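You operate a simulated robot arm through the tools that you are given. There is no shell and no other tool.

The job below is to be done with a simulated two-armed robot. You get a single attempt, and the scene is never put back.

## Task
Mend the weak foil seal: sealer to 170, press again, rack the tube.
Fine: hold the lever 2 s once it is hot; no new foil; slide out again; purple rack.

Only the result counts: the job must be done as asked and must still hold three seconds after the hand-in. Knocking over, shifting, dropping, spilling or breaking anything else fails it. Lids that push on must go on centred and level and be pressed home; caps that screw on are set level and turned clockwise until they are tight.

## Robot
Two 7-joint arms with fingered hands on one trunk that stands fixed in place. Base frame: the origin is at the foot of the trunk, x ahead of it, y to its left, z up; the work surface is at about z = 0.9. Readings come in m, degrees, newtons and seconds.
The left shoulder is at [0.187, 0.125, 1.121], the right one opposite. With the tool pointing down near the work surface each hand reaches from about 0.58 to 0.96 m from the base axis, measured 20 degrees to its own side. Payload 3.7 kg a hand.
The TCP of each hand is the grasp point between the finger pads, 0.025 m short of the fingertips. In the tool frame z runs along the fingers and y along their closing line. Largest opening 0.088 m; the body of the gripper starts 0.029 m behind the TCP. The gripper is a hand of 5 fingers: y runs from the thumb to the fingers, the wrist lies at [-0.013, -0.097, -0.162] in the tool frame, and closing takes about 1.5 s.
Orientation is that of the tool frame in the base frame, as a unit quaternion [x, y, z, w]. With the fingers straight down and the wrist toward the robot, the tool's x, y and z point along [0, 1, 0], [1, 0, 0] and [0, 0, -1] of the base frame.

## Interface
- The arms move only by the tool step_arm. It takes "left_motion", "right_motion" or both (then of equal length, played together; a hand with none holds still); each is one flat list of numbers, 6 for each row, row after row: the shift along the base's x, y, z in units of 500 mm (1.0 is 500 mm), then the turn, a rotation vector about the base's x, y, z in units of 60 degrees (1.0 is 60 degrees). In form: [tx, ty, tz, ax, ay, az, tx, ty, tz, ax, ay, az, ...]. A call has 1 to 20 rows; each row is the pose to reach, as a shift and turn from the pose commanded when the call began. "left_fingers" and "right_fingers" are, for a hand that has rows, the opening, from 0 (shut) to 1 (fully open), set as the call begins (left out, the last holds). A call with a number of a shift or a turn outside -1 to 1 is refused whole. A row lasts 0.2 s, in which the tool goes at most 0.05 m and 8.6 degrees; a call with a longer step from one row to the next is refused whole, and so is a gripper value outside its range. Where a pose cannot be reached the arm comes as near as it can. A force on the tool above 50 N (or 10 N above the force at the start of the call, whichever is more), or a blocked arm, ends the call early, and 0.2 s more pass. The fingers move at their own pace (about 0.045 m/s each) and stop on an object; they squeeze with about 24 N. The grip force told is the motor's: it shows also when the fingers shut on nothing. Time passes only in rows, and 0.2 s behind the last, so rows that repeat a pose let the fingers close. The reply holds the time, the measured pose of the TCP, the force on the tool along the base axes, the opening and the grip force, in the units named above and with some noise, with the torque about the TCP (base axes, N m) and any sound that the robot's microphone picked up.
- Cameras (640 x 400 px; columns grow to the right, rows downward): "scene" is now at [0.2908, 0.0505, 1.2985]; the picture's right is [0.53, -0.85, 0.00], its down [-0.15, -0.10, -0.98] and it looks along [0.83, 0.52, -0.18] (base axes); focal length 214 px, centre (320, 200). "left" rides on the left gripper at [-0.059, -0.079, -0.105] in its tool frame; the picture's right is [-0.73, -0.32, 0.61], its down [0.62, -0.68, 0.38] and it looks along [0.29, 0.66, 0.70] (tool axes); focal length 234 px, centre (320, 200). "right" rides on the right gripper at [0.059, -0.079, -0.105] in its tool frame; the picture's right is [-0.73, 0.32, -0.61], its down [-0.62, -0.68, 0.38] and it looks along [-0.29, 0.66, 0.70] (tool axes); focal length 234 px, centre (320, 200). There is no depth. A picture from a camera that has moved, and an enlarged one, comes with that camera's place and axes in the base frame and with its lens.
- get_image(camera): a new picture of that camera. No time passes.
- move_column(by): slides the trunk up (or, below 0, down) by that many m; the arms and the scene camera ride with it, the base frame stays. It gives what a move gives, with no picture.
- move_fingers(index, middle, ring, little, thumb_bend, thumb_turn, hand): sets how far each is bent, from 0 (flat) to 1 (curled in); at 0.3 the hand is open as for a grip, at 0.7 the pads meet at the TCP. One left out holds its place. A second passes; each finger stops where it meets its share of the squeeze, and holds until it gets a number again. A gripper value or a shape takes the hand back. It gives what a move gives, with no picture; readings hold the bend of each and the force on index, middle, ring, little, thumb and palm. thumb_turn goes from beside the hand (0) to across from the fingers (1), as for a grip.
- preshape(shape, hand): the hand has 5 fingers and takes this shape, open, in about a second: jaw (thumb against the fingers, like two jaws); tri (thumb and two fingers); tip (a fingertip pinch); poke (one finger out to press); point (the index stretched); flat (the hand flat); cup (the hand cupped); fist (a fist). The gripper value then closes the fingers along that shape, each until it touches; the sizes above hold for jaw. It gives what a move gives, with no picture.
- head_to(pan, tilt): turns the head with the scene camera to pan (to the left, within 80 degrees either way) and tilt (down, from -29 to 69), counted from straight ahead of the robot. It gives what a move gives.
- close_up(camera, box): a new picture of the part [left, top, right, bottom] of that camera's present view, enlarged. No time passes.
- hand_in(): hands the job in; it is judged then, once.

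Places have to be worked out from the pictures, the camera data and where the tool is seen. Open the grippers and draw the arms clear of the work before you hand the job in, unless the task says otherwise.

The tools are called by a JSON object that holds its "name" and its "arguments". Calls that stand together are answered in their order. step_arm: Moves the arms, as the interface text tells. Its arguments: {"type":"object","properties":{"left_motion":{"type":"array"},"left_fingers":{"type":"number"},"right_motion":{"type":"array"},"right_fingers":{"type":"number"}},"required":[]} The other tools are called the same way: move_column (by) slides the trunk up or down; preshape (shape, hand) gives the hand a shape; move_fingers (index, middle, ring, little, thumb_bend, thumb_turn, hand) moves the fingers one by one; head_to (pan, tilt) turns the head that bears the scene camera; get_image (camera) takes a picture; close_up (camera, box) takes an enlarged picture of a part of a camera's view; hand_in () hands the job in.

At the start:

```text
time: 0.0
left_tcp_pos: [0.4038, 0.3974, 1.3124]
left_tool_rot: [0.707, 0.707, 0.001, 0.0]
left_force: [0.5, -0.4, 0.2]
left_wrist_torque: [-0.01, -0.02, 0.01]
left_grip_width: 0.0877
left_finger_force: 0.1
left_shape: jaw
left_bend: [0.3, 0.3, 0.3, 0.3, 0.3, 0.98]
left_finger forces: [0.0, 0.0, 0.0, 0.0, 0.0, 0.0]
right_tcp_pos: [0.5168, -0.0167, 1.4018]
right_tool_rot: [0.708, 0.707, 0.0, 0.0]
right_force: [0.0, -0.2, 0.1]
right_wrist_torque: [-0.03, 0.03, -0.03]
right_grip_width: 0.0875
right_finger_force: 0.1
right_shape: jaw
right_bend: [0.3, 0.3, 0.3, 0.3, 0.3, 0.98]
right_finger forces: [0.0, 0.0, 0.1, 0.1, 0.1, 0.1]
trunk travel left (down, up): [-0.145, 0.271]
head pan, tilt: [32.2, 10.3]
```

scene: 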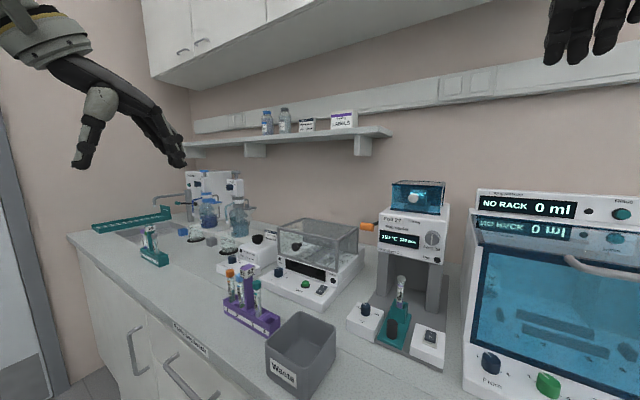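
right: 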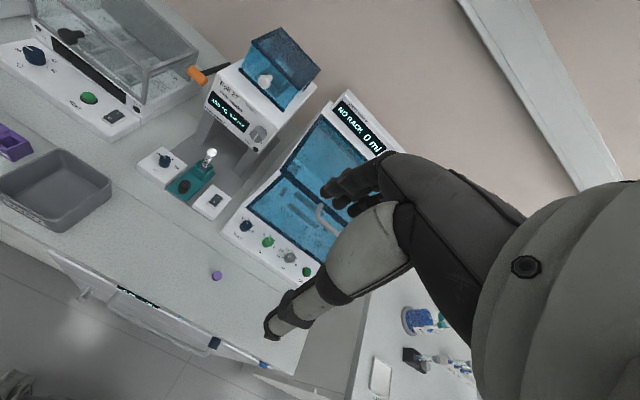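
left: 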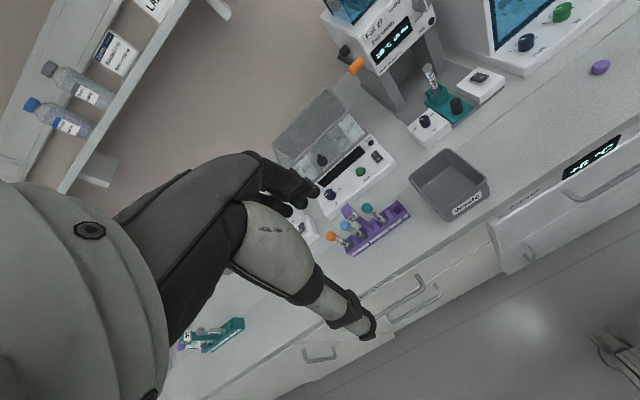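

I start by looking closer at the sealer, which stands around the middle-right of the scene view, and at the racks.

{"name": "close_up", "arguments": {"camera": "scene", "box": [340, 170, 460, 290]}}

{"name": "close_up", "arguments": {"camera": "scene", "box": [340, 260, 460, 370]}}

{"name": "close_up", "arguments": {"camera": "scene", "box": [200, 240, 340, 350]}}

{"name": "close_up", "arguments": {"camera": "right", "box": [130, 20, 330, 220]}}

```text
3.33 times, centred on (400, 230) of scene
camera zoom: at [0.2908, 0.0505, 1.2985], right [0.53, -0.85, 0.0], down [-0.15, -0.1, -0.98], along [0.83, 0.52, -0.18], focal length 715 px, centre (53, 100)
```

zoom: 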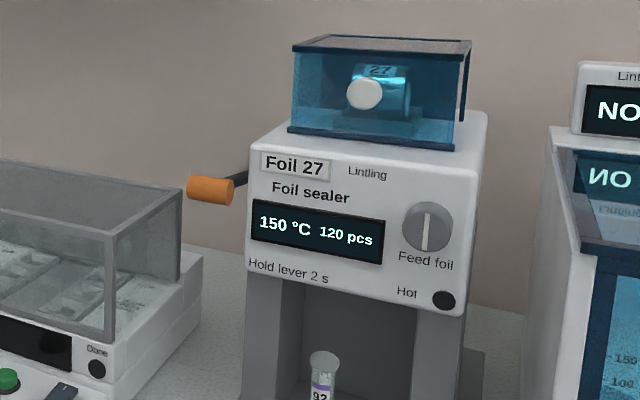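

```text
3.64 times, centred on (400, 315) of scene
camera zoom: at [0.2908, 0.0505, 1.2985], right [0.53, -0.85, 0.0], down [-0.15, -0.1, -0.98], along [0.83, 0.52, -0.18], focal length 780 px, centre (29, -218)
```

zoom: 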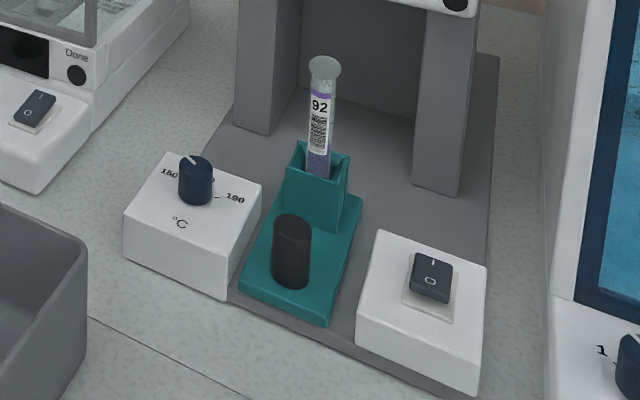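

```text
3.64 times, centred on (270, 295) of scene
camera zoom: at [0.2908, 0.0505, 1.2985], right [0.53, -0.85, 0.0], down [-0.15, -0.1, -0.98], along [0.83, 0.52, -0.18], focal length 780 px, centre (502, -146)
```

zoom: 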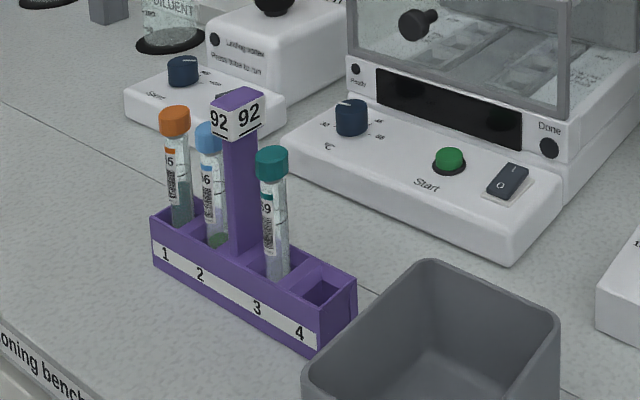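

```text
2.00 times, centred on (230, 120) of right
camera zoom: at [0.4393, 0.0437, 1.5082], right [0.32, -0.73, 0.61], down [-0.68, -0.62, -0.38], along [0.66, -0.29, -0.7], focal length 468 px, centre (500, 360)
```

zoom: 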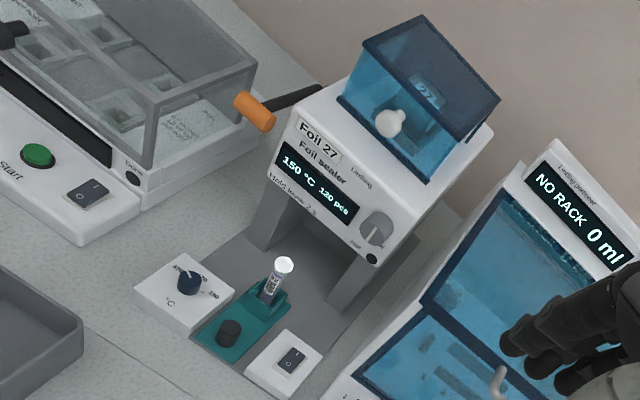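

The sealer faces the robot: temperature knob about (0.737, 0.20, 0.95), slide knob about (0.723, 0.138, 0.957), tube top about (0.787, 0.136, 1.025), lever handle about (0.847, 0.246, 1.118). I take tighter pictures of the knob, the display and the rack.

{"name": "close_up", "arguments": {"camera": "scene", "box": [355, 290, 395, 330]}}

{"name": "close_up", "arguments": {"camera": "scene", "box": [350, 210, 450, 270]}}

{"name": "close_up", "arguments": {"camera": "left", "box": [310, 180, 430, 260]}}

{"name": "close_up", "arguments": {"camera": "left", "box": [400, 50, 520, 150]}}

{"name": "close_up", "arguments": {"camera": "right", "box": [130, 130, 240, 230]}}

```text
10.00 times, centred on (375, 310) of scene
camera zoom: at [0.2908, 0.0505, 1.2985], right [0.53, -0.85, 0.0], down [-0.15, -0.1, -0.98], along [0.83, 0.52, -0.18], focal length 2145 px, centre (-230, -900)
```

zoom: 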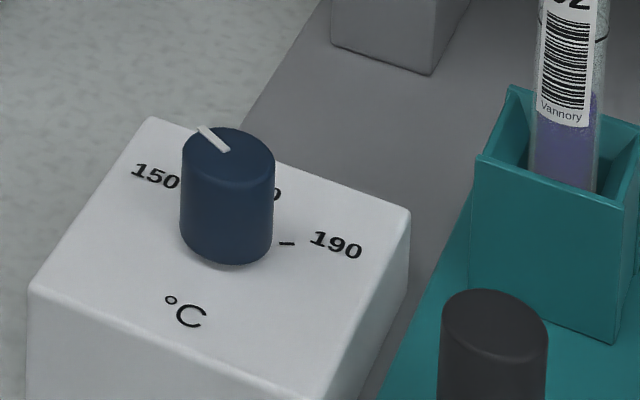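

```text
6.40 times, centred on (400, 240) of scene
camera zoom: at [0.2908, 0.0505, 1.2985], right [0.53, -0.85, 0.0], down [-0.15, -0.1, -0.98], along [0.83, 0.52, -0.18], focal length 1373 px, centre (-192, -56)
```

zoom: 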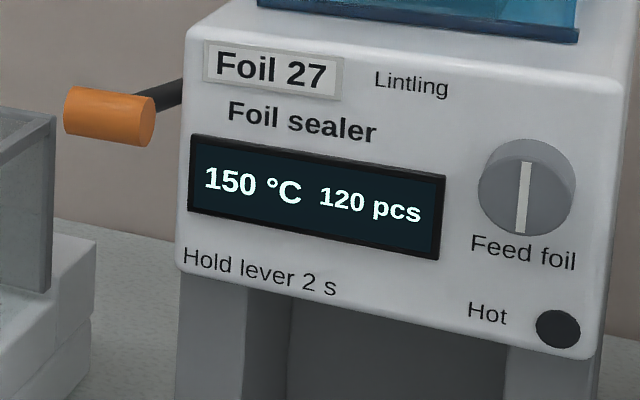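

```text
5.00 times, centred on (370, 220) of left
camera zoom: at [0.3249, 0.3388, 1.4163], right [-0.32, -0.73, -0.61], down [-0.68, 0.62, -0.38], along [0.66, 0.29, -0.7], focal length 1171 px, centre (70, 100)
```

zoom: 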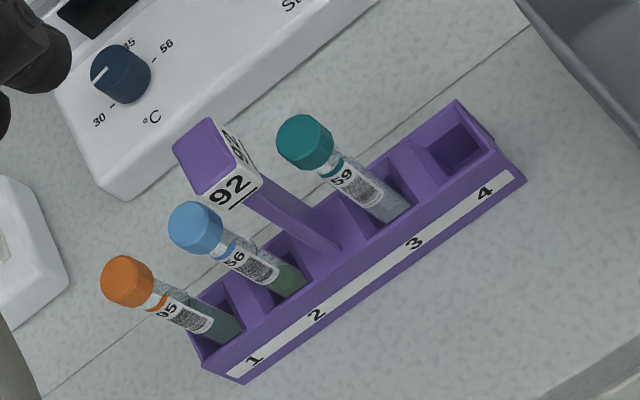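

```text
4.00 times, centred on (460, 100) of left
camera zoom: at [0.3249, 0.3388, 1.4163], right [-0.32, -0.73, -0.61], down [-0.68, 0.62, -0.38], along [0.66, 0.29, -0.7], focal length 937 px, centre (-240, 600)
```

zoom: 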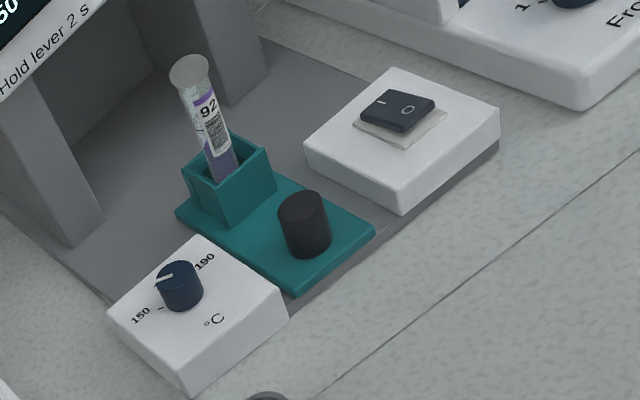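

```text
4.00 times, centred on (185, 180) of right
camera zoom: at [0.4393, 0.0437, 1.5082], right [0.32, -0.73, 0.61], down [-0.68, -0.62, -0.38], along [0.66, -0.29, -0.7], focal length 937 px, centre (860, 280)
```

zoom: 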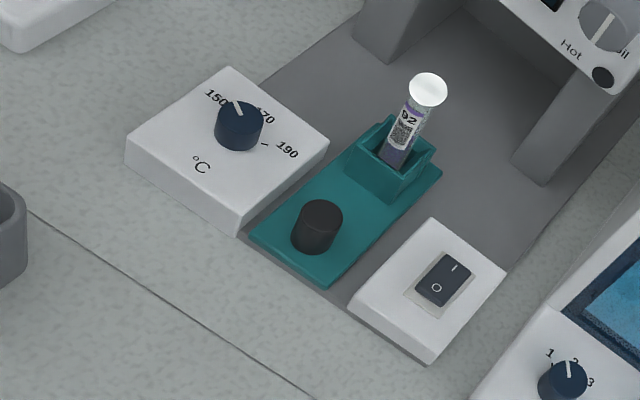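

The knob points at 150 (about 60° left of straight ahead), with 170 straight ahead, so it needs about 60° clockwise seen from above. I look at the lever, the gap beside it, and the rack from both sides.

{"name": "close_up", "arguments": {"camera": "right", "box": [150, 30, 290, 130]}}

{"name": "close_up", "arguments": {"camera": "scene", "box": [270, 200, 390, 300]}}

{"name": "close_up", "arguments": {"camera": "left", "box": [310, 0, 450, 100]}}

{"name": "close_up", "arguments": {"camera": "scene", "box": [215, 255, 295, 345]}}

```text
4.00 times, centred on (220, 80) of right
camera zoom: at [0.4393, 0.0437, 1.5082], right [0.32, -0.73, 0.61], down [-0.68, -0.62, -0.38], along [0.66, -0.29, -0.7], focal length 937 px, centre (720, 680)
```

zoom: 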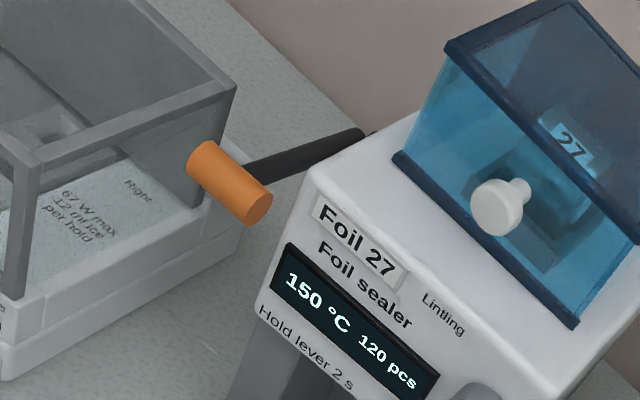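

```text
4.00 times, centred on (330, 250) of scene
camera zoom: at [0.2908, 0.0505, 1.2985], right [0.53, -0.85, 0.0], down [-0.15, -0.1, -0.98], along [0.83, 0.52, -0.18], focal length 858 px, centre (280, 0)
```

zoom: 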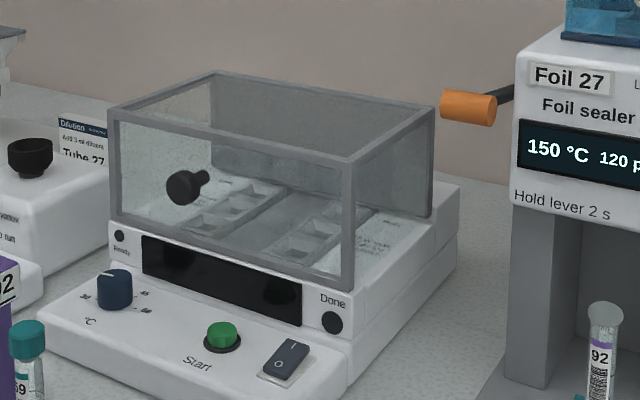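

```text
4.00 times, centred on (380, 50) of left
camera zoom: at [0.3249, 0.3388, 1.4163], right [-0.32, -0.73, -0.61], down [-0.68, 0.62, -0.38], along [0.66, 0.29, -0.7], focal length 937 px, centre (80, 800)
```

zoom: 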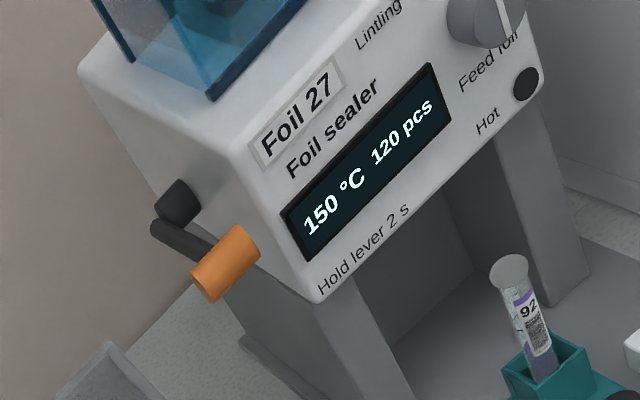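

```text
4.44 times, centred on (255, 300) of scene
camera zoom: at [0.2908, 0.0505, 1.2985], right [0.53, -0.85, 0.0], down [-0.15, -0.1, -0.98], along [0.83, 0.52, -0.18], focal length 953 px, centre (609, -244)
```

zoom: 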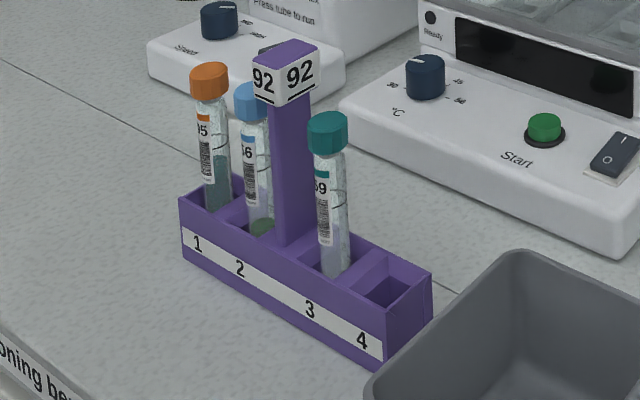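

Lever hub sits on the sealer's left side around (0.96, 0.23, 1.11) with the orange handle in front of it; the incubator lid's right side is near y = 0.316. I try the left hand's shapes in the free air to see how the fingers lie.

{"name": "preshape", "arguments": {"hand": "left", "shape": "tri"}}

{"name": "head_to", "arguments": {"pan": 60, "tilt": 5}}

{"name": "get_image", "arguments": {"camera": "scene"}}

{"name": "get_image", "arguments": {"camera": "left"}}

```text
time: 0.9
left_tcp_pos: [0.4028, 0.3978, 1.3117]
left_tool_rot: [0.707, 0.707, 0.0, -0.001]
left_force: [-1.3, 0.1, 0.3]
left_wrist_torque: [-0.02, 0.0, -0.02]
left_grip_width: 0.0874
left_finger_force: 0.0
left_shape: tri
left_bend: [0.3, 0.3, 0.99, 0.99, 0.3, 0.98]
left_finger forces: [0.0, 0.0, 0.0, 0.0, 0.0, 0.0]
right_tcp_pos: [0.5158, -0.0155, 1.4029]
right_tool_rot: [0.707, 0.707, -0.001, 0.0]
right_force: [0.2, 0.2, -0.5]
right_wrist_torque: [0.01, 0.01, 0.03]
right_grip_width: 0.0876
right_finger_force: 0.0
right_shape: jaw
right_bend: [0.3, 0.3, 0.3, 0.3, 0.3, 0.98]
right_finger forces: [0.1, 0.0, 0.0, 0.1, 0.0, 0.1]
trunk travel left (down, up): [-0.145, 0.271]
head pan, tilt: [32.2, 10.3]
```

```text
time: 1.8
left_tcp_pos: [0.4028, 0.3968, 1.3119]
left_tool_rot: [0.707, 0.708, 0.0, 0.0]
left_force: [-0.5, -0.3, 0.7]
left_wrist_torque: [0.01, -0.06, 0.01]
left_grip_width: 0.0875
left_finger_force: 0.0
left_shape: tri
left_bend: [0.3, 0.3, 0.99, 0.99, 0.3, 0.98]
left_finger forces: [0.1, 0.1, 0.1, 0.0, 0.1, 0.1]
right_tcp_pos: [0.5163, -0.0171, 1.4032]
right_tool_rot: [0.707, 0.707, 0.0, 0.0]
right_force: [0.6, -0.9, 0.1]
right_wrist_torque: [-0.01, 0.03, -0.03]
right_grip_width: 0.0877
right_finger_force: 0.1
right_shape: jaw
right_bend: [0.3, 0.3, 0.3, 0.3, 0.3, 0.98]
right_finger forces: [0.0, 0.0, 0.0, 0.1, 0.0, 0.0]
trunk travel left (down, up): [-0.145, 0.271]
head pan, tilt: [60.0, 5.0]
```

```text
taken
camera scene: at [0.2581, 0.0804, 1.307], right [0.87, -0.5, 0.0], down [-0.04, -0.08, -1.0], along [0.5, 0.86, -0.09], focal length 214 px, centre (320, 200)
```

scene: 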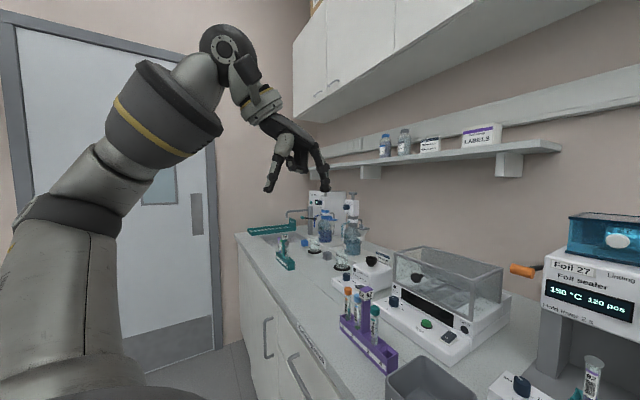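

```text
taken
camera left: at [0.3249, 0.3388, 1.4162], right [-0.32, -0.73, -0.61], down [-0.68, 0.62, -0.38], along [0.66, 0.29, -0.7], focal length 234 px, centre (320, 200)
```

left: 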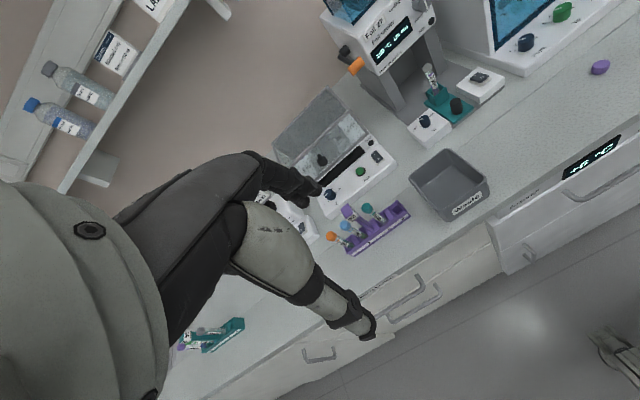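

The head's camera moves a bit with the pan; the hand is visible now. I zoom in on it.

{"name": "close_up", "arguments": {"camera": "scene", "box": [230, 60, 350, 210]}}

{"name": "close_up", "arguments": {"camera": "right", "box": [260, 130, 420, 350]}}

```text
2.67 times, centred on (290, 135) of scene
camera zoom: at [0.2581, 0.0804, 1.307], right [0.87, -0.5, 0.0], down [-0.04, -0.08, -1.0], along [0.5, 0.86, -0.09], focal length 572 px, centre (400, 373)
```

zoom: 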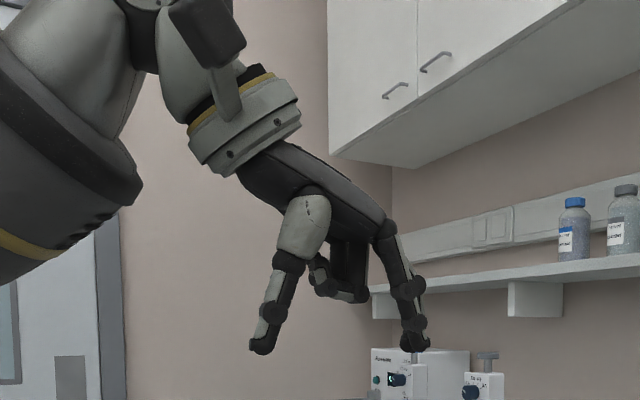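

```text
1.82 times, centred on (340, 240) of right
camera zoom: at [0.4393, 0.0438, 1.5082], right [0.32, -0.73, 0.61], down [-0.68, -0.62, -0.38], along [0.66, -0.29, -0.7], focal length 426 px, centre (284, 127)
```

zoom: 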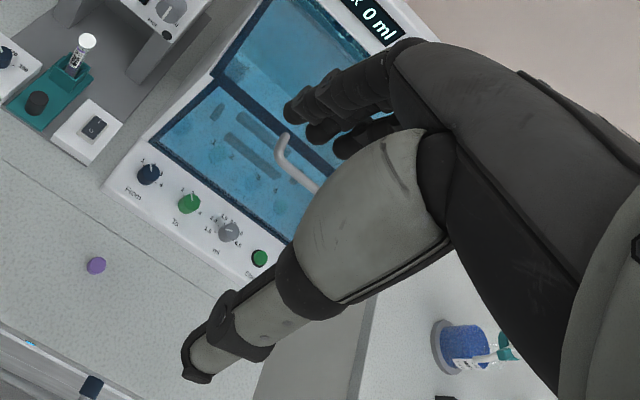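

The index, middle and thumb stand out in "tri" with ring and little curled away. I close it in free air to see where the pads meet relative to the TCP.

{"name": "step_arm", "arguments": {"left_motion": [0, 0, 0, 0, 0, 0, 0, 0, 0, 0, 0, 0, 0, 0, 0, 0, 0, 0, 0, 0, 0, 0, 0, 0, 0, 0, 0, 0, 0, 0, 0, 0, 0, 0, 0, 0, 0, 0, 0, 0, 0, 0, 0, 0, 0, 0, 0, 0], "left_fingers": 0}}

{"name": "close_up", "arguments": {"camera": "scene", "box": [260, 120, 350, 210]}}

{"name": "close_up", "arguments": {"camera": "left", "box": [200, 120, 420, 360]}}

```text
time: 3.6
left_tcp_pos: [0.4032, 0.3981, 1.3119]
left_tool_rot: [0.707, 0.707, 0.0, -0.001]
left_force: [0.6, 0.4, 0.2]
left_wrist_torque: [0.04, -0.02, 0.03]
left_grip_width: 0.0
left_finger_force: 23.8
left_shape: tri
left_bend: [0.7, 0.7, 1.0, 1.0, 0.35, 1.0]
left_finger forces: [0.0, 0.1, 0.0, 0.1, 0.0, 0.0]
right_tcp_pos: [0.5168, -0.0159, 1.4028]
right_tool_rot: [0.707, 0.707, 0.001, 0.001]
right_force: [0.2, 0.1, 0.0]
right_wrist_torque: [0.01, -0.02, -0.02]
right_grip_width: 0.0875
right_finger_force: 0.1
right_shape: jaw
right_bend: [0.3, 0.3, 0.3, 0.3, 0.3, 0.98]
right_finger forces: [0.1, 0.1, 0.1, 0.0, 0.0, 0.1]
trunk travel left (down, up): [-0.145, 0.271]
head pan, tilt: [60.0, 5.0]
```

```text
4.44 times, centred on (305, 165) of scene
camera zoom: at [0.258, 0.0804, 1.307], right [0.87, -0.5, 0.0], down [-0.04, -0.08, -1.0], along [0.5, 0.86, -0.09], focal length 953 px, centre (387, 356)
```

zoom: 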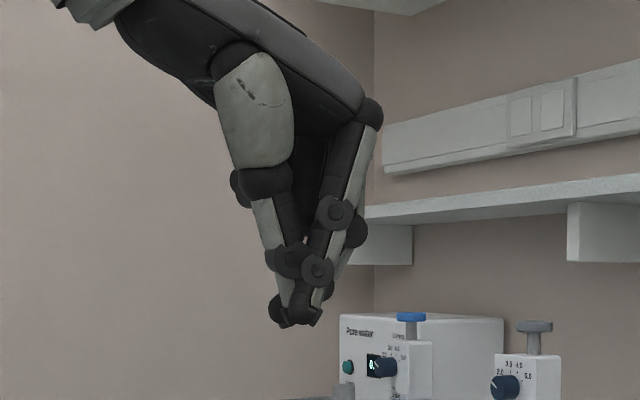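

```text
1.67 times, centred on (310, 240) of left
camera zoom: at [0.3249, 0.3388, 1.4163], right [-0.32, -0.73, -0.61], down [-0.68, 0.62, -0.38], along [0.66, 0.29, -0.7], focal length 390 px, centre (337, 133)
```

zoom: 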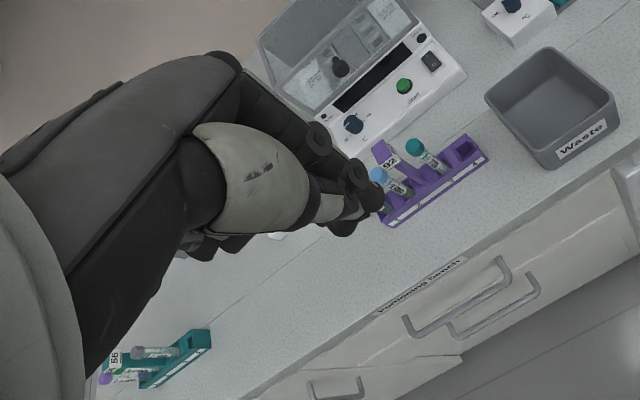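

Closed, the tips meet 23 mm beyond the TCP, right on its axis, so "tri" suits the knob at (0.739, 0.203), z 0.936–0.958. I bring the left hand above the knob with a +25° yaw, half open.

{"name": "step_arm", "arguments": {"left_motion": [0.056, -0.0325, -0.0317, 0, 0, 0.0347, 0.112, -0.065, -0.0633, 0, 0, 0.0694, 0.168, -0.0975, -0.095, 0, 0, 0.1042, 0.224, -0.13, -0.1267, 0, 0, 0.1389, 0.28, -0.1625, -0.1583, 0, 0, 0.1736, 0.336, -0.195, -0.19, 0, 0, 0.2083, 0.392, -0.2275, -0.2217, 0, 0, 0.2431, 0.448, -0.26, -0.2533, 0, 0, 0.2778, 0.504, -0.2925, -0.285, 0, 0, 0.3125, 0.56, -0.325, -0.3167, 0, 0, 0.3472, 0.616, -0.3575, -0.3483, 0, 0, 0.3819, 0.672, -0.39, -0.38, 0, 0, 0.4167, 0.672, -0.39, -0.38, 0, 0, 0.4167], "left_fingers": 0.6}}

{"name": "head_to", "arguments": {"pan": 25, "tilt": 25}}

{"name": "get_image", "arguments": {"camera": "scene"}}

{"name": "get_image", "arguments": {"camera": "left"}}

{"name": "get_image", "arguments": {"camera": "right"}}

```text
time: 6.4
left_tcp_pos: [0.7359, 0.2028, 1.1251]
left_tool_rot: [0.537, 0.843, 0.001, 0.0]
left_force: [0.5, -1.2, -0.9]
left_wrist_torque: [0.0, -0.03, 0.0]
left_grip_width: 0.053
left_finger_force: 0.1
left_shape: tri
left_bend: [0.74, 0.41, 0.99, 0.99, 0.64, 1.0]
left_finger forces: [0.0, 0.1, 0.1, 0.0, 0.1, 0.0]
right_tcp_pos: [0.5146, -0.0156, 1.4032]
right_tool_rot: [0.707, 0.707, 0.0, 0.001]
right_force: [-0.1, -0.4, 0.1]
right_wrist_torque: [-0.02, -0.01, 0.03]
right_grip_width: 0.0876
right_finger_force: 0.0
right_shape: jaw
right_bend: [0.3, 0.3, 0.3, 0.3, 0.3, 0.98]
right_finger forces: [0.0, 0.0, 0.0, 0.0, 0.0, 0.0]
trunk travel left (down, up): [-0.145, 0.271]
head pan, tilt: [60.0, 5.0]
```

```text
time: 7.4
left_tcp_pos: [0.7387, 0.2034, 1.1244]
left_tool_rot: [0.537, 0.844, 0.0, 0.0]
left_force: [1.0, -0.5, -0.1]
left_wrist_torque: [-0.04, -0.01, 0.0]
left_grip_width: 0.053
left_finger_force: 0.2
left_shape: tri
left_bend: [0.74, 0.41, 0.99, 0.99, 0.64, 1.0]
left_finger forces: [0.1, 0.0, 0.0, 0.0, 0.1, 0.1]
right_tcp_pos: [0.5166, -0.0157, 1.4025]
right_tool_rot: [0.707, 0.707, 0.0, 0.0]
right_force: [0.2, -0.3, -0.8]
right_wrist_torque: [0.01, -0.02, 0.02]
right_grip_width: 0.0875
right_finger_force: 0.0
right_shape: jaw
right_bend: [0.3, 0.3, 0.3, 0.3, 0.3, 0.98]
right_finger forces: [0.0, 0.0, 0.0, 0.1, 0.0, 0.1]
trunk travel left (down, up): [-0.145, 0.271]
head pan, tilt: [25.0, 25.0]
```

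```text
taken
camera scene: at [0.2955, 0.0399, 1.2746], right [0.42, -0.91, 0.0], down [-0.38, -0.18, -0.91], along [0.82, 0.38, -0.42], focal length 214 px, centre (320, 200)
```

scene: 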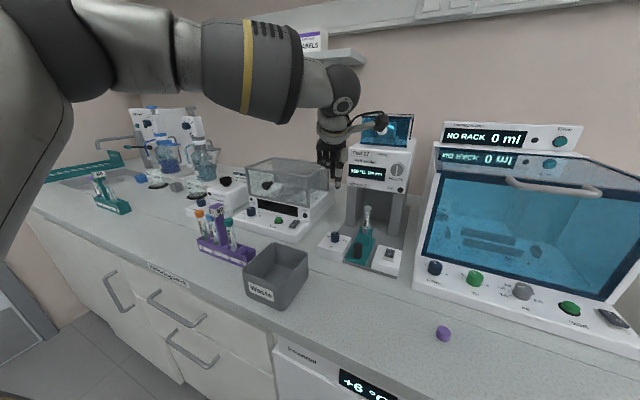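

```text
taken
camera left: at [0.6923, 0.1166, 1.2276], right [0.01, -0.79, -0.61], down [-0.88, 0.28, -0.38], along [0.47, 0.54, -0.7], focal length 234 px, centre (320, 200)
```

left: 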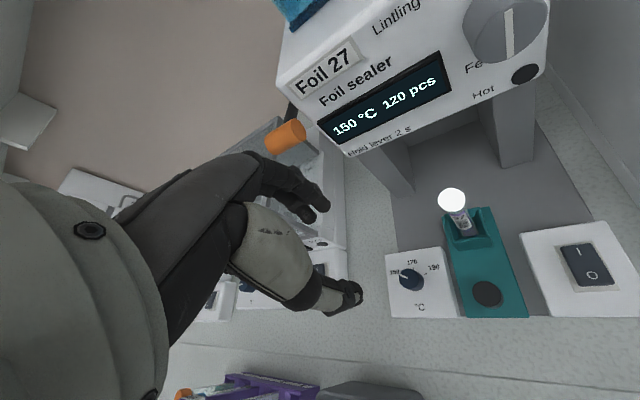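

```text
taken
camera right: at [0.4392, 0.0437, 1.5083], right [0.32, -0.73, 0.61], down [-0.68, -0.62, -0.38], along [0.66, -0.29, -0.7], focal length 234 px, centre (320, 200)
```

right: 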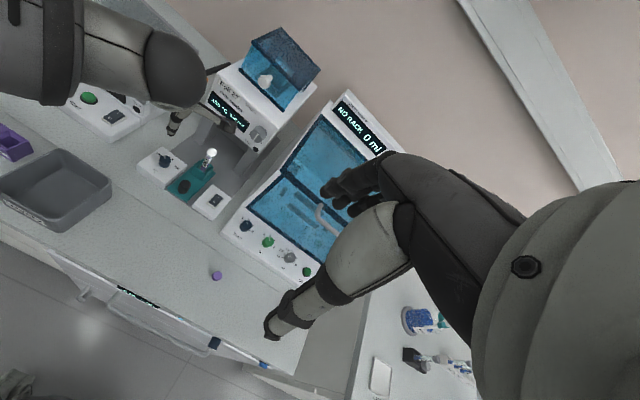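

The readings show the index at 0.74 and the thumb at 0.64 while the middle finger opened to 0.41, which looks like index and thumb crossed. I zoom in on the hand.

{"name": "close_up", "arguments": {"camera": "scene", "box": [300, 90, 400, 200]}}

{"name": "close_up", "arguments": {"camera": "left", "box": [220, 140, 400, 330]}}

{"name": "close_up", "arguments": {"camera": "left", "box": [380, 230, 470, 330]}}

```text
3.64 times, centred on (350, 145) of scene
camera zoom: at [0.2955, 0.0399, 1.2746], right [0.42, -0.91, 0.0], down [-0.38, -0.18, -0.91], along [0.82, 0.38, -0.42], focal length 780 px, centre (211, 400)
```

zoom: 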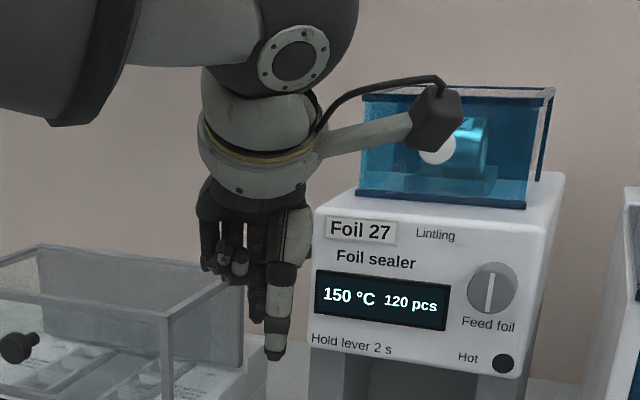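

```text
2.11 times, centred on (310, 235) of left
camera zoom: at [0.6923, 0.1166, 1.2276], right [0.01, -0.79, -0.61], down [-0.88, 0.28, -0.38], along [0.47, 0.54, -0.7], focal length 493 px, centre (341, 126)
```

zoom: 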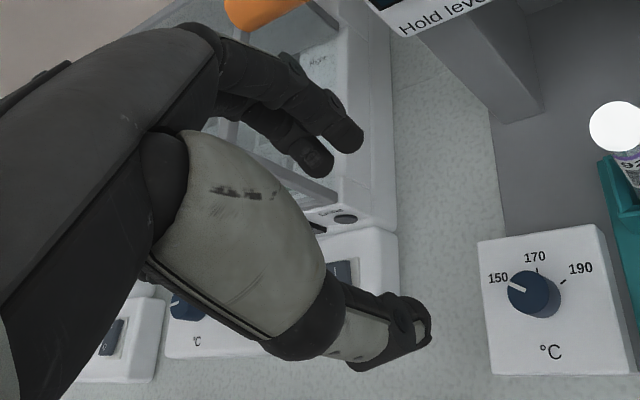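

```text
4.00 times, centred on (425, 280) of left
camera zoom: at [0.6923, 0.1166, 1.2276], right [0.01, -0.79, -0.61], down [-0.88, 0.28, -0.38], along [0.47, 0.54, -0.7], focal length 937 px, centre (-100, -120)
```

zoom: 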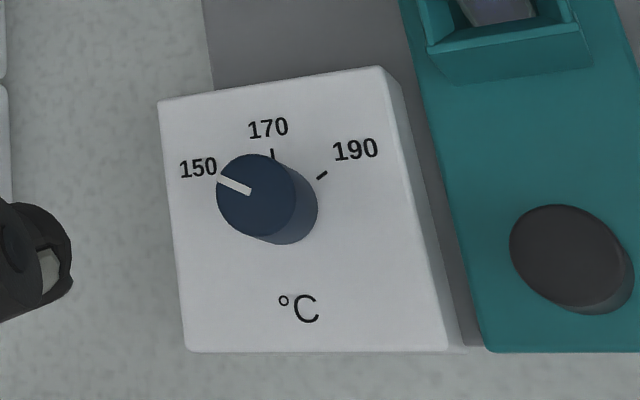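

I open the hand fully through the "tri" shape again and check the bends.

{"name": "preshape", "arguments": {"hand": "left", "shape": "tri"}}

{"name": "close_up", "arguments": {"camera": "left", "box": [220, 140, 400, 330]}}

{"name": "close_up", "arguments": {"camera": "scene", "box": [300, 90, 400, 200]}}

```text
time: 8.3
left_tcp_pos: [0.7379, 0.2027, 1.1235]
left_tool_rot: [0.537, 0.844, -0.001, -0.001]
left_force: [-0.2, -0.2, 0.0]
left_wrist_torque: [0.01, 0.01, 0.02]
left_grip_width: 0.0877
left_finger_force: 0.0
left_shape: tri
left_bend: [0.3, 0.3, 0.99, 0.99, 0.3, 0.98]
left_finger forces: [0.0, 0.0, 0.1, 0.0, 0.1, 0.0]
right_tcp_pos: [0.5169, -0.0164, 1.4023]
right_tool_rot: [0.707, 0.707, 0.0, 0.0]
right_force: [-0.2, -0.1, 0.5]
right_wrist_torque: [-0.02, 0.01, 0.0]
right_grip_width: 0.0876
right_finger_force: 0.1
right_shape: jaw
right_bend: [0.3, 0.3, 0.3, 0.3, 0.3, 0.98]
right_finger forces: [0.0, 0.0, 0.0, 0.0, 0.1, 0.0]
trunk travel left (down, up): [-0.145, 0.271]
head pan, tilt: [25.0, 25.0]
```

```text
2.11 times, centred on (310, 235) of left
camera zoom: at [0.6924, 0.1166, 1.2275], right [0.01, -0.79, -0.61], down [-0.88, 0.28, -0.38], along [0.47, 0.54, -0.7], focal length 493 px, centre (341, 126)
```

zoom: 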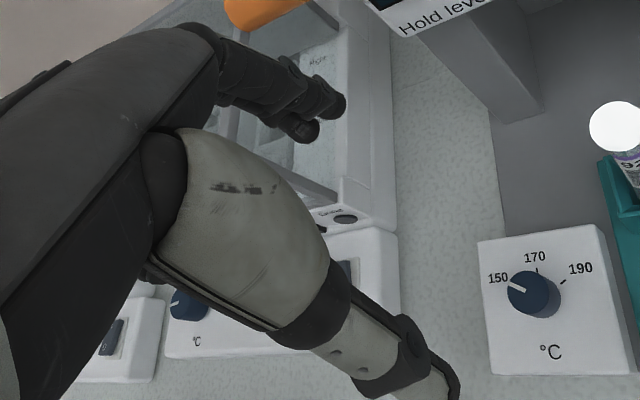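

```text
3.64 times, centred on (350, 145) of scene
camera zoom: at [0.2956, 0.0398, 1.2746], right [0.42, -0.91, 0.0], down [-0.38, -0.18, -0.91], along [0.82, 0.38, -0.42], focal length 780 px, centre (211, 400)
```

zoom: 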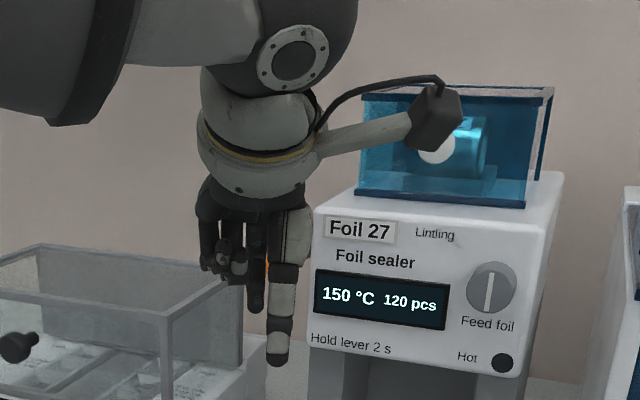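

The hand is open properly again. I descend over the knob to TCP z ≈ 0.967 with the opening at 0.8, then check alignment before closing.

{"name": "step_arm", "arguments": {"left_motion": [0, 0, -0.06, 0, 0, 0, 0, 0, -0.12, 0, 0, 0, 0, 0, -0.18, 0, 0, 0, 0, 0, -0.24, 0, 0, 0, 0, 0, -0.28, 0, 0, 0, 0, 0, -0.312, 0, 0, 0, 0, 0, -0.312, 0, 0, 0], "left_fingers": 0.8}}

{"name": "get_image", "arguments": {"camera": "left"}}

{"name": "close_up", "arguments": {"camera": "scene", "box": [300, 180, 400, 280]}}

{"name": "close_up", "arguments": {"camera": "right", "box": [120, 110, 240, 230]}}

```text
time: 9.9
left_tcp_pos: [0.7395, 0.2032, 0.9655]
left_tool_rot: [0.537, 0.844, 0.0, 0.0]
left_force: [0.5, -0.1, 0.8]
left_wrist_torque: [0.0, -0.01, 0.0]
left_grip_width: 0.0705
left_finger_force: 0.0
left_shape: tri
left_bend: [0.27, 0.34, 0.99, 0.99, 0.49, 0.99]
left_finger forces: [0.0, 0.1, 0.0, 0.1, 0.0, 0.0]
right_tcp_pos: [0.5164, -0.0161, 1.4016]
right_tool_rot: [0.707, 0.708, 0.0, 0.0]
right_force: [0.6, 0.7, 0.0]
right_wrist_torque: [0.02, 0.01, 0.02]
right_grip_width: 0.0874
right_finger_force: 0.1
right_shape: jaw
right_bend: [0.3, 0.3, 0.3, 0.3, 0.3, 0.98]
right_finger forces: [0.0, 0.0, 0.0, 0.0, 0.1, 0.0]
trunk travel left (down, up): [-0.145, 0.271]
head pan, tilt: [25.0, 25.0]
```

```text
taken
camera left: at [0.6926, 0.1166, 1.0695], right [0.01, -0.79, -0.61], down [-0.88, 0.28, -0.38], along [0.47, 0.54, -0.7], focal length 234 px, centre (320, 200)
```

left: 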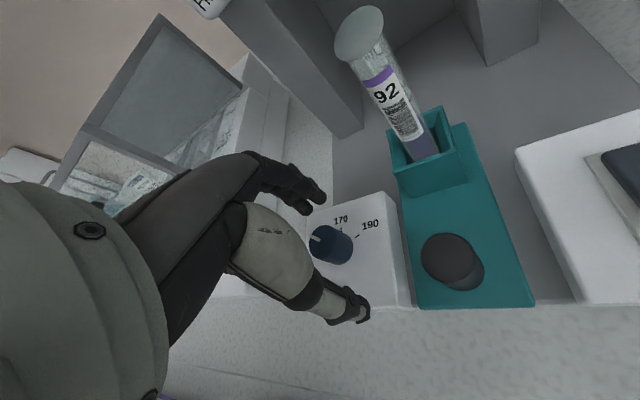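

```text
4.00 times, centred on (350, 230) of scene
camera zoom: at [0.2953, 0.0398, 1.2747], right [0.42, -0.91, 0.0], down [-0.38, -0.18, -0.91], along [0.82, 0.38, -0.42], focal length 858 px, centre (200, 80)
```

zoom: 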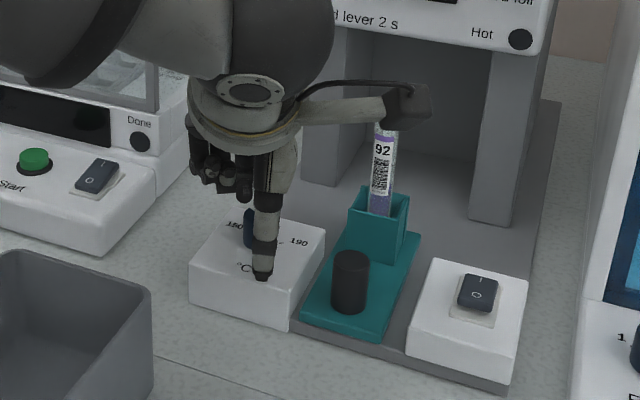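

```text
3.33 times, centred on (180, 170) of right
camera zoom: at [0.4389, 0.0437, 1.5085], right [0.32, -0.73, 0.61], down [-0.68, -0.62, -0.38], along [0.66, -0.29, -0.7], focal length 781 px, centre (787, 300)
```

zoom: 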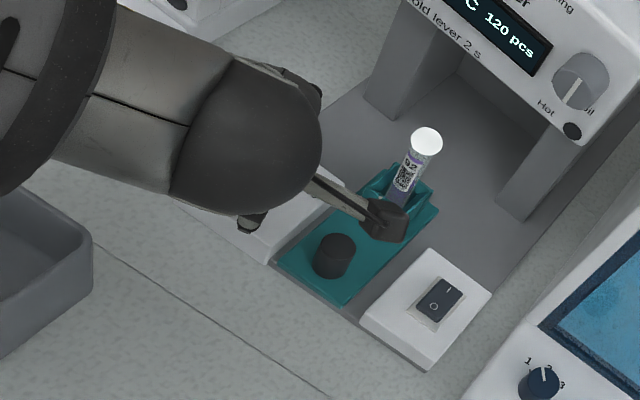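

The knob sits between the thumb and the two fingers. I close on it now, holding still for 1.8 s.

{"name": "step_arm", "arguments": {"left_motion": [0, 0, 0, 0, 0, 0, 0, 0, 0, 0, 0, 0, 0, 0, 0, 0, 0, 0, 0, 0, 0, 0, 0, 0, 0, 0, 0, 0, 0, 0, 0, 0, 0, 0, 0, 0, 0, 0, 0, 0, 0, 0, 0, 0, 0, 0, 0, 0], "left_fingers": 0}}

{"name": "close_up", "arguments": {"camera": "left", "box": [240, 140, 420, 330]}}

{"name": "close_up", "arguments": {"camera": "scene", "box": [300, 140, 420, 280]}}

```text
time: 11.7
left_tcp_pos: [0.7399, 0.2028, 0.9649]
left_tool_rot: [0.537, 0.843, 0.0, 0.0]
left_force: [-0.8, -0.8, -1.5]
left_wrist_torque: [-0.01, -0.03, -0.02]
left_grip_width: 0.0143
left_finger_force: 23.7
left_shape: tri
left_bend: [0.73, 0.63, 1.0, 1.0, 0.74, 1.0]
left_finger forces: [10.5, 10.6, 0.0, 0.0, 21.5, 0.0]
right_tcp_pos: [0.5163, -0.0166, 1.4033]
right_tool_rot: [0.707, 0.707, -0.001, 0.0]
right_force: [0.1, 0.3, 0.1]
right_wrist_torque: [0.01, -0.03, 0.02]
right_grip_width: 0.0875
right_finger_force: 0.0
right_shape: jaw
right_bend: [0.3, 0.3, 0.3, 0.3, 0.3, 0.98]
right_finger forces: [0.1, 0.1, 0.1, 0.0, 0.0, 0.0]
trunk travel left (down, up): [-0.145, 0.271]
head pan, tilt: [25.0, 25.0]
```

```text
2.11 times, centred on (330, 235) of left
camera zoom: at [0.6928, 0.1166, 1.0693], right [0.01, -0.79, -0.61], down [-0.88, 0.28, -0.38], along [0.47, 0.54, -0.7], focal length 493 px, centre (299, 126)
```

zoom: 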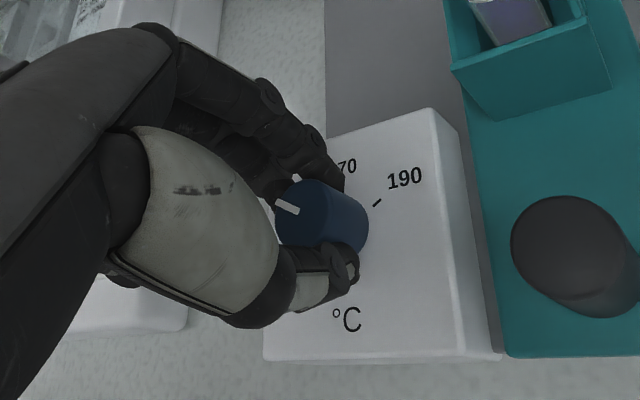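

```text
2.86 times, centred on (360, 210) of scene
camera zoom: at [0.2956, 0.0398, 1.2745], right [0.42, -0.91, 0.0], down [-0.38, -0.18, -0.91], along [0.82, 0.38, -0.42], focal length 613 px, centre (206, 171)
```

zoom: 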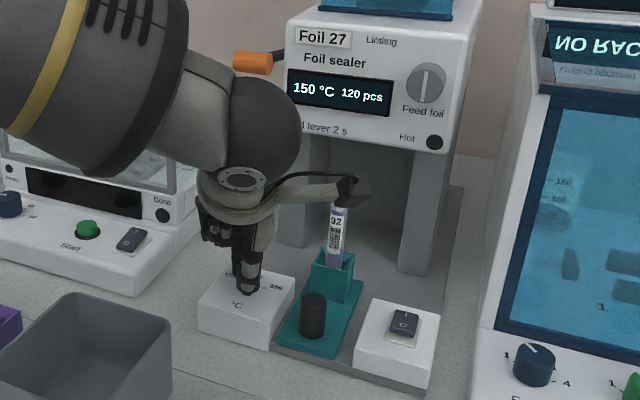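

The knob is gripped (10/10/21 N on index, middle, thumb). I turn it clockwise by 45° first and read the display.

{"name": "step_arm", "arguments": {"left_motion": [0, 0, 0, 0, 0, -0.11, 0, 0, 0, 0, 0, -0.22, 0, 0, 0, 0, 0, -0.33, 0, 0, 0, 0, 0, -0.44, 0, 0, 0, 0, 0, -0.55, 0, 0, 0, 0, 0, -0.65, 0, 0, 0, 0, 0, -0.75, 0, 0, 0, 0, 0, -0.75]}}

{"name": "close_up", "arguments": {"camera": "scene", "box": [300, 130, 420, 280]}}

{"name": "close_up", "arguments": {"camera": "left", "box": [240, 140, 420, 330]}}

```text
time: 13.5
left_tcp_pos: [0.7379, 0.2028, 0.965]
left_tool_rot: [0.819, 0.573, 0.0, 0.001]
left_force: [-1.2, -3.1, -3.8]
left_wrist_torque: [-0.08, 0.0, -0.02]
left_grip_width: 0.0142
left_finger_force: 24.4
left_shape: tri
left_bend: [0.73, 0.63, 1.0, 1.0, 0.74, 1.0]
left_finger forces: [12.0, 10.2, 0.0, 0.0, 21.2, 0.0]
right_tcp_pos: [0.5167, -0.0157, 1.4019]
right_tool_rot: [0.707, 0.707, 0.0, 0.001]
right_force: [-0.1, -1.0, 0.3]
right_wrist_torque: [0.03, -0.02, -0.03]
right_grip_width: 0.0879
right_finger_force: 0.0
right_shape: jaw
right_bend: [0.3, 0.3, 0.3, 0.3, 0.3, 0.98]
right_finger forces: [0.0, 0.0, 0.1, 0.0, 0.0, 0.0]
trunk travel left (down, up): [-0.145, 0.271]
head pan, tilt: [25.0, 25.0]
```

```text
2.67 times, centred on (360, 205) of scene
camera zoom: at [0.2958, 0.0398, 1.2745], right [0.42, -0.91, 0.0], down [-0.38, -0.18, -0.91], along [0.82, 0.38, -0.42], focal length 572 px, centre (213, 187)
```

zoom: 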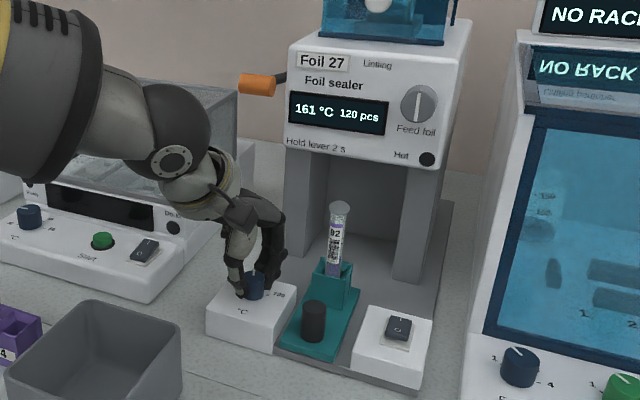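

```text
2.11 times, centred on (330, 235) of left
camera zoom: at [0.6459, 0.1751, 1.0696], right [-0.55, -0.57, -0.61], down [-0.43, 0.82, -0.38], along [0.72, 0.05, -0.7], focal length 493 px, centre (299, 126)
```

zoom: 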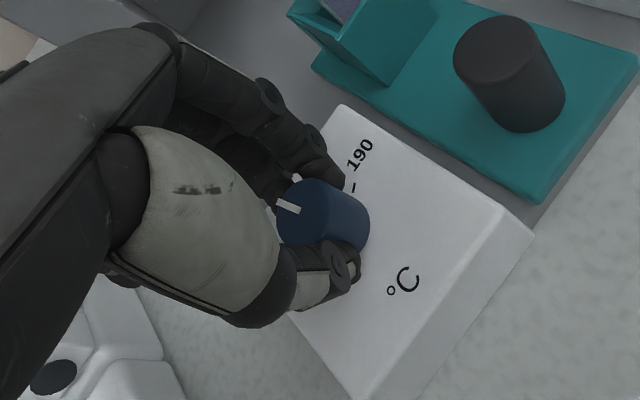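

The display shows 161 °C after 45°; it may be lagging or still climbing. I wait a second and read again.

{"name": "step_arm", "arguments": {"left_motion": [0, 0, 0, 0, 0, 0, 0, 0, 0, 0, 0, 0, 0, 0, 0, 0, 0, 0, 0, 0, 0, 0, 0, 0, 0, 0, 0, 0, 0, 0]}}

{"name": "close_up", "arguments": {"camera": "scene", "box": [350, 150, 420, 200]}}

```text
time: 14.7
left_tcp_pos: [0.7384, 0.2033, 0.9641]
left_tool_rot: [0.819, 0.574, 0.0, 0.0]
left_force: [-1.5, -1.8, -4.3]
left_wrist_torque: [-0.04, 0.03, 0.0]
left_grip_width: 0.014
left_finger_force: 24.2
left_shape: tri
left_bend: [0.73, 0.63, 1.0, 1.0, 0.74, 1.0]
left_finger forces: [11.8, 10.2, 0.1, 0.0, 21.4, 0.1]
right_tcp_pos: [0.5171, -0.0147, 1.4016]
right_tool_rot: [0.707, 0.708, 0.0, 0.0]
right_force: [-0.3, 0.3, -0.3]
right_wrist_torque: [0.01, -0.02, -0.02]
right_grip_width: 0.0878
right_finger_force: 0.0
right_shape: jaw
right_bend: [0.3, 0.3, 0.3, 0.3, 0.3, 0.98]
right_finger forces: [0.0, 0.0, 0.0, 0.1, 0.0, 0.1]
trunk travel left (down, up): [-0.145, 0.271]
head pan, tilt: [25.0, 25.0]
```

```text
8.00 times, centred on (385, 175) of scene
camera zoom: at [0.2958, 0.0398, 1.2745], right [0.42, -0.91, 0.0], down [-0.38, -0.18, -0.91], along [0.82, 0.38, -0.42], focal length 1716 px, centre (-200, 400)
```

zoom: 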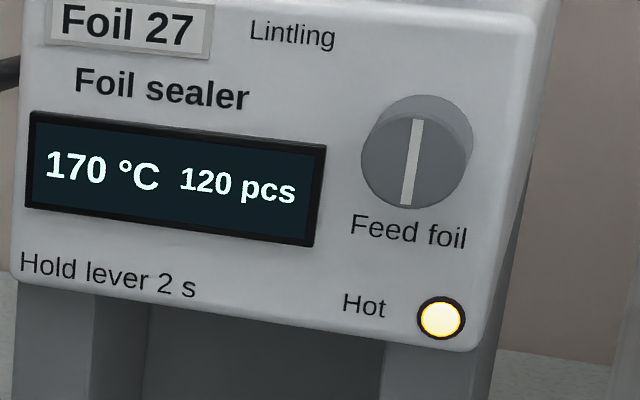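

The display reached 170 °C and the Hot lamp lit, though the pointer is still about 16° short of the 170 mark, so the dial seems to snap to its marks. I turn the remaining 15° so it points at 170, and check that the display stays.

{"name": "step_arm", "arguments": {"left_motion": [0, 0, 0, 0, 0, -0.09, 0, 0, 0, 0, 0, -0.18, 0, 0, 0, 0, 0, -0.26, 0, 0, 0, 0, 0, -0.26, 0, 0, 0, 0, 0, -0.26, 0, 0, 0, 0, 0, -0.26, 0, 0, 0, 0, 0, -0.26]}}

{"name": "close_up", "arguments": {"camera": "scene", "box": [350, 150, 420, 200]}}

{"name": "close_up", "arguments": {"camera": "left", "box": [240, 140, 420, 330]}}

```text
time: 16.3
left_tcp_pos: [0.7378, 0.202, 0.9654]
left_tool_rot: [0.89, 0.457, -0.001, 0.0]
left_force: [1.8, -1.0, -2.9]
left_wrist_torque: [-0.04, -0.08, -0.03]
left_grip_width: 0.0139
left_finger_force: 24.2
left_shape: tri
left_bend: [0.73, 0.63, 1.0, 1.0, 0.74, 1.0]
left_finger forces: [11.8, 12.1, 0.0, 0.0, 21.0, 0.0]
right_tcp_pos: [0.5169, -0.0148, 1.4026]
right_tool_rot: [0.707, 0.707, 0.001, 0.0]
right_force: [0.2, -0.1, 0.0]
right_wrist_torque: [0.06, 0.01, 0.01]
right_grip_width: 0.0878
right_finger_force: 0.1
right_shape: jaw
right_bend: [0.3, 0.3, 0.3, 0.3, 0.3, 0.98]
right_finger forces: [0.0, 0.0, 0.0, 0.0, 0.0, 0.1]
trunk travel left (down, up): [-0.145, 0.271]
head pan, tilt: [25.0, 25.0]
```

```text
8.00 times, centred on (385, 175) of scene
camera zoom: at [0.2961, 0.04, 1.2744], right [0.42, -0.91, 0.0], down [-0.38, -0.18, -0.91], along [0.82, 0.38, -0.42], focal length 1716 px, centre (-200, 400)
```

zoom: 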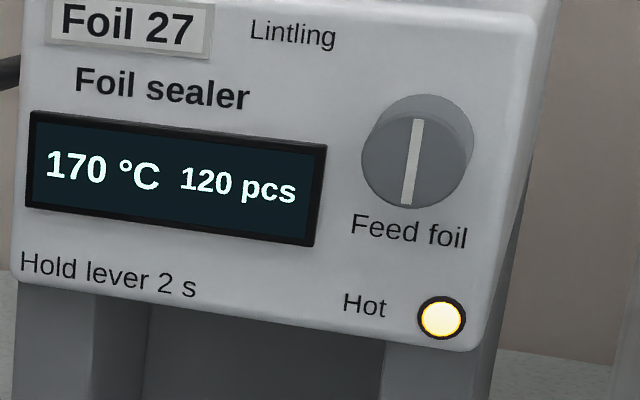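

```text
2.11 times, centred on (330, 235) of left
camera zoom: at [0.6418, 0.201, 1.0696], right [-0.69, -0.4, -0.61], down [-0.19, 0.9, -0.38], along [0.7, -0.15, -0.7], focal length 493 px, centre (299, 126)
```

zoom: 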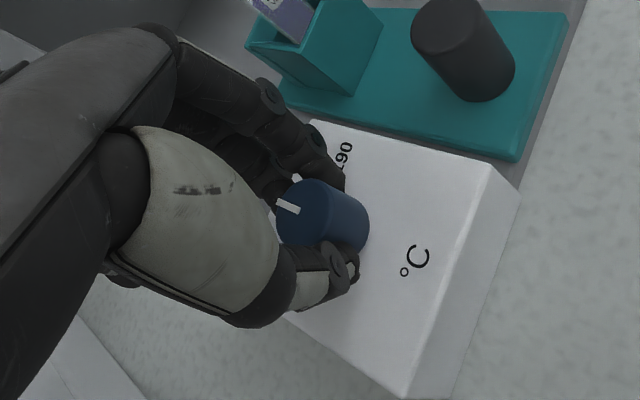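

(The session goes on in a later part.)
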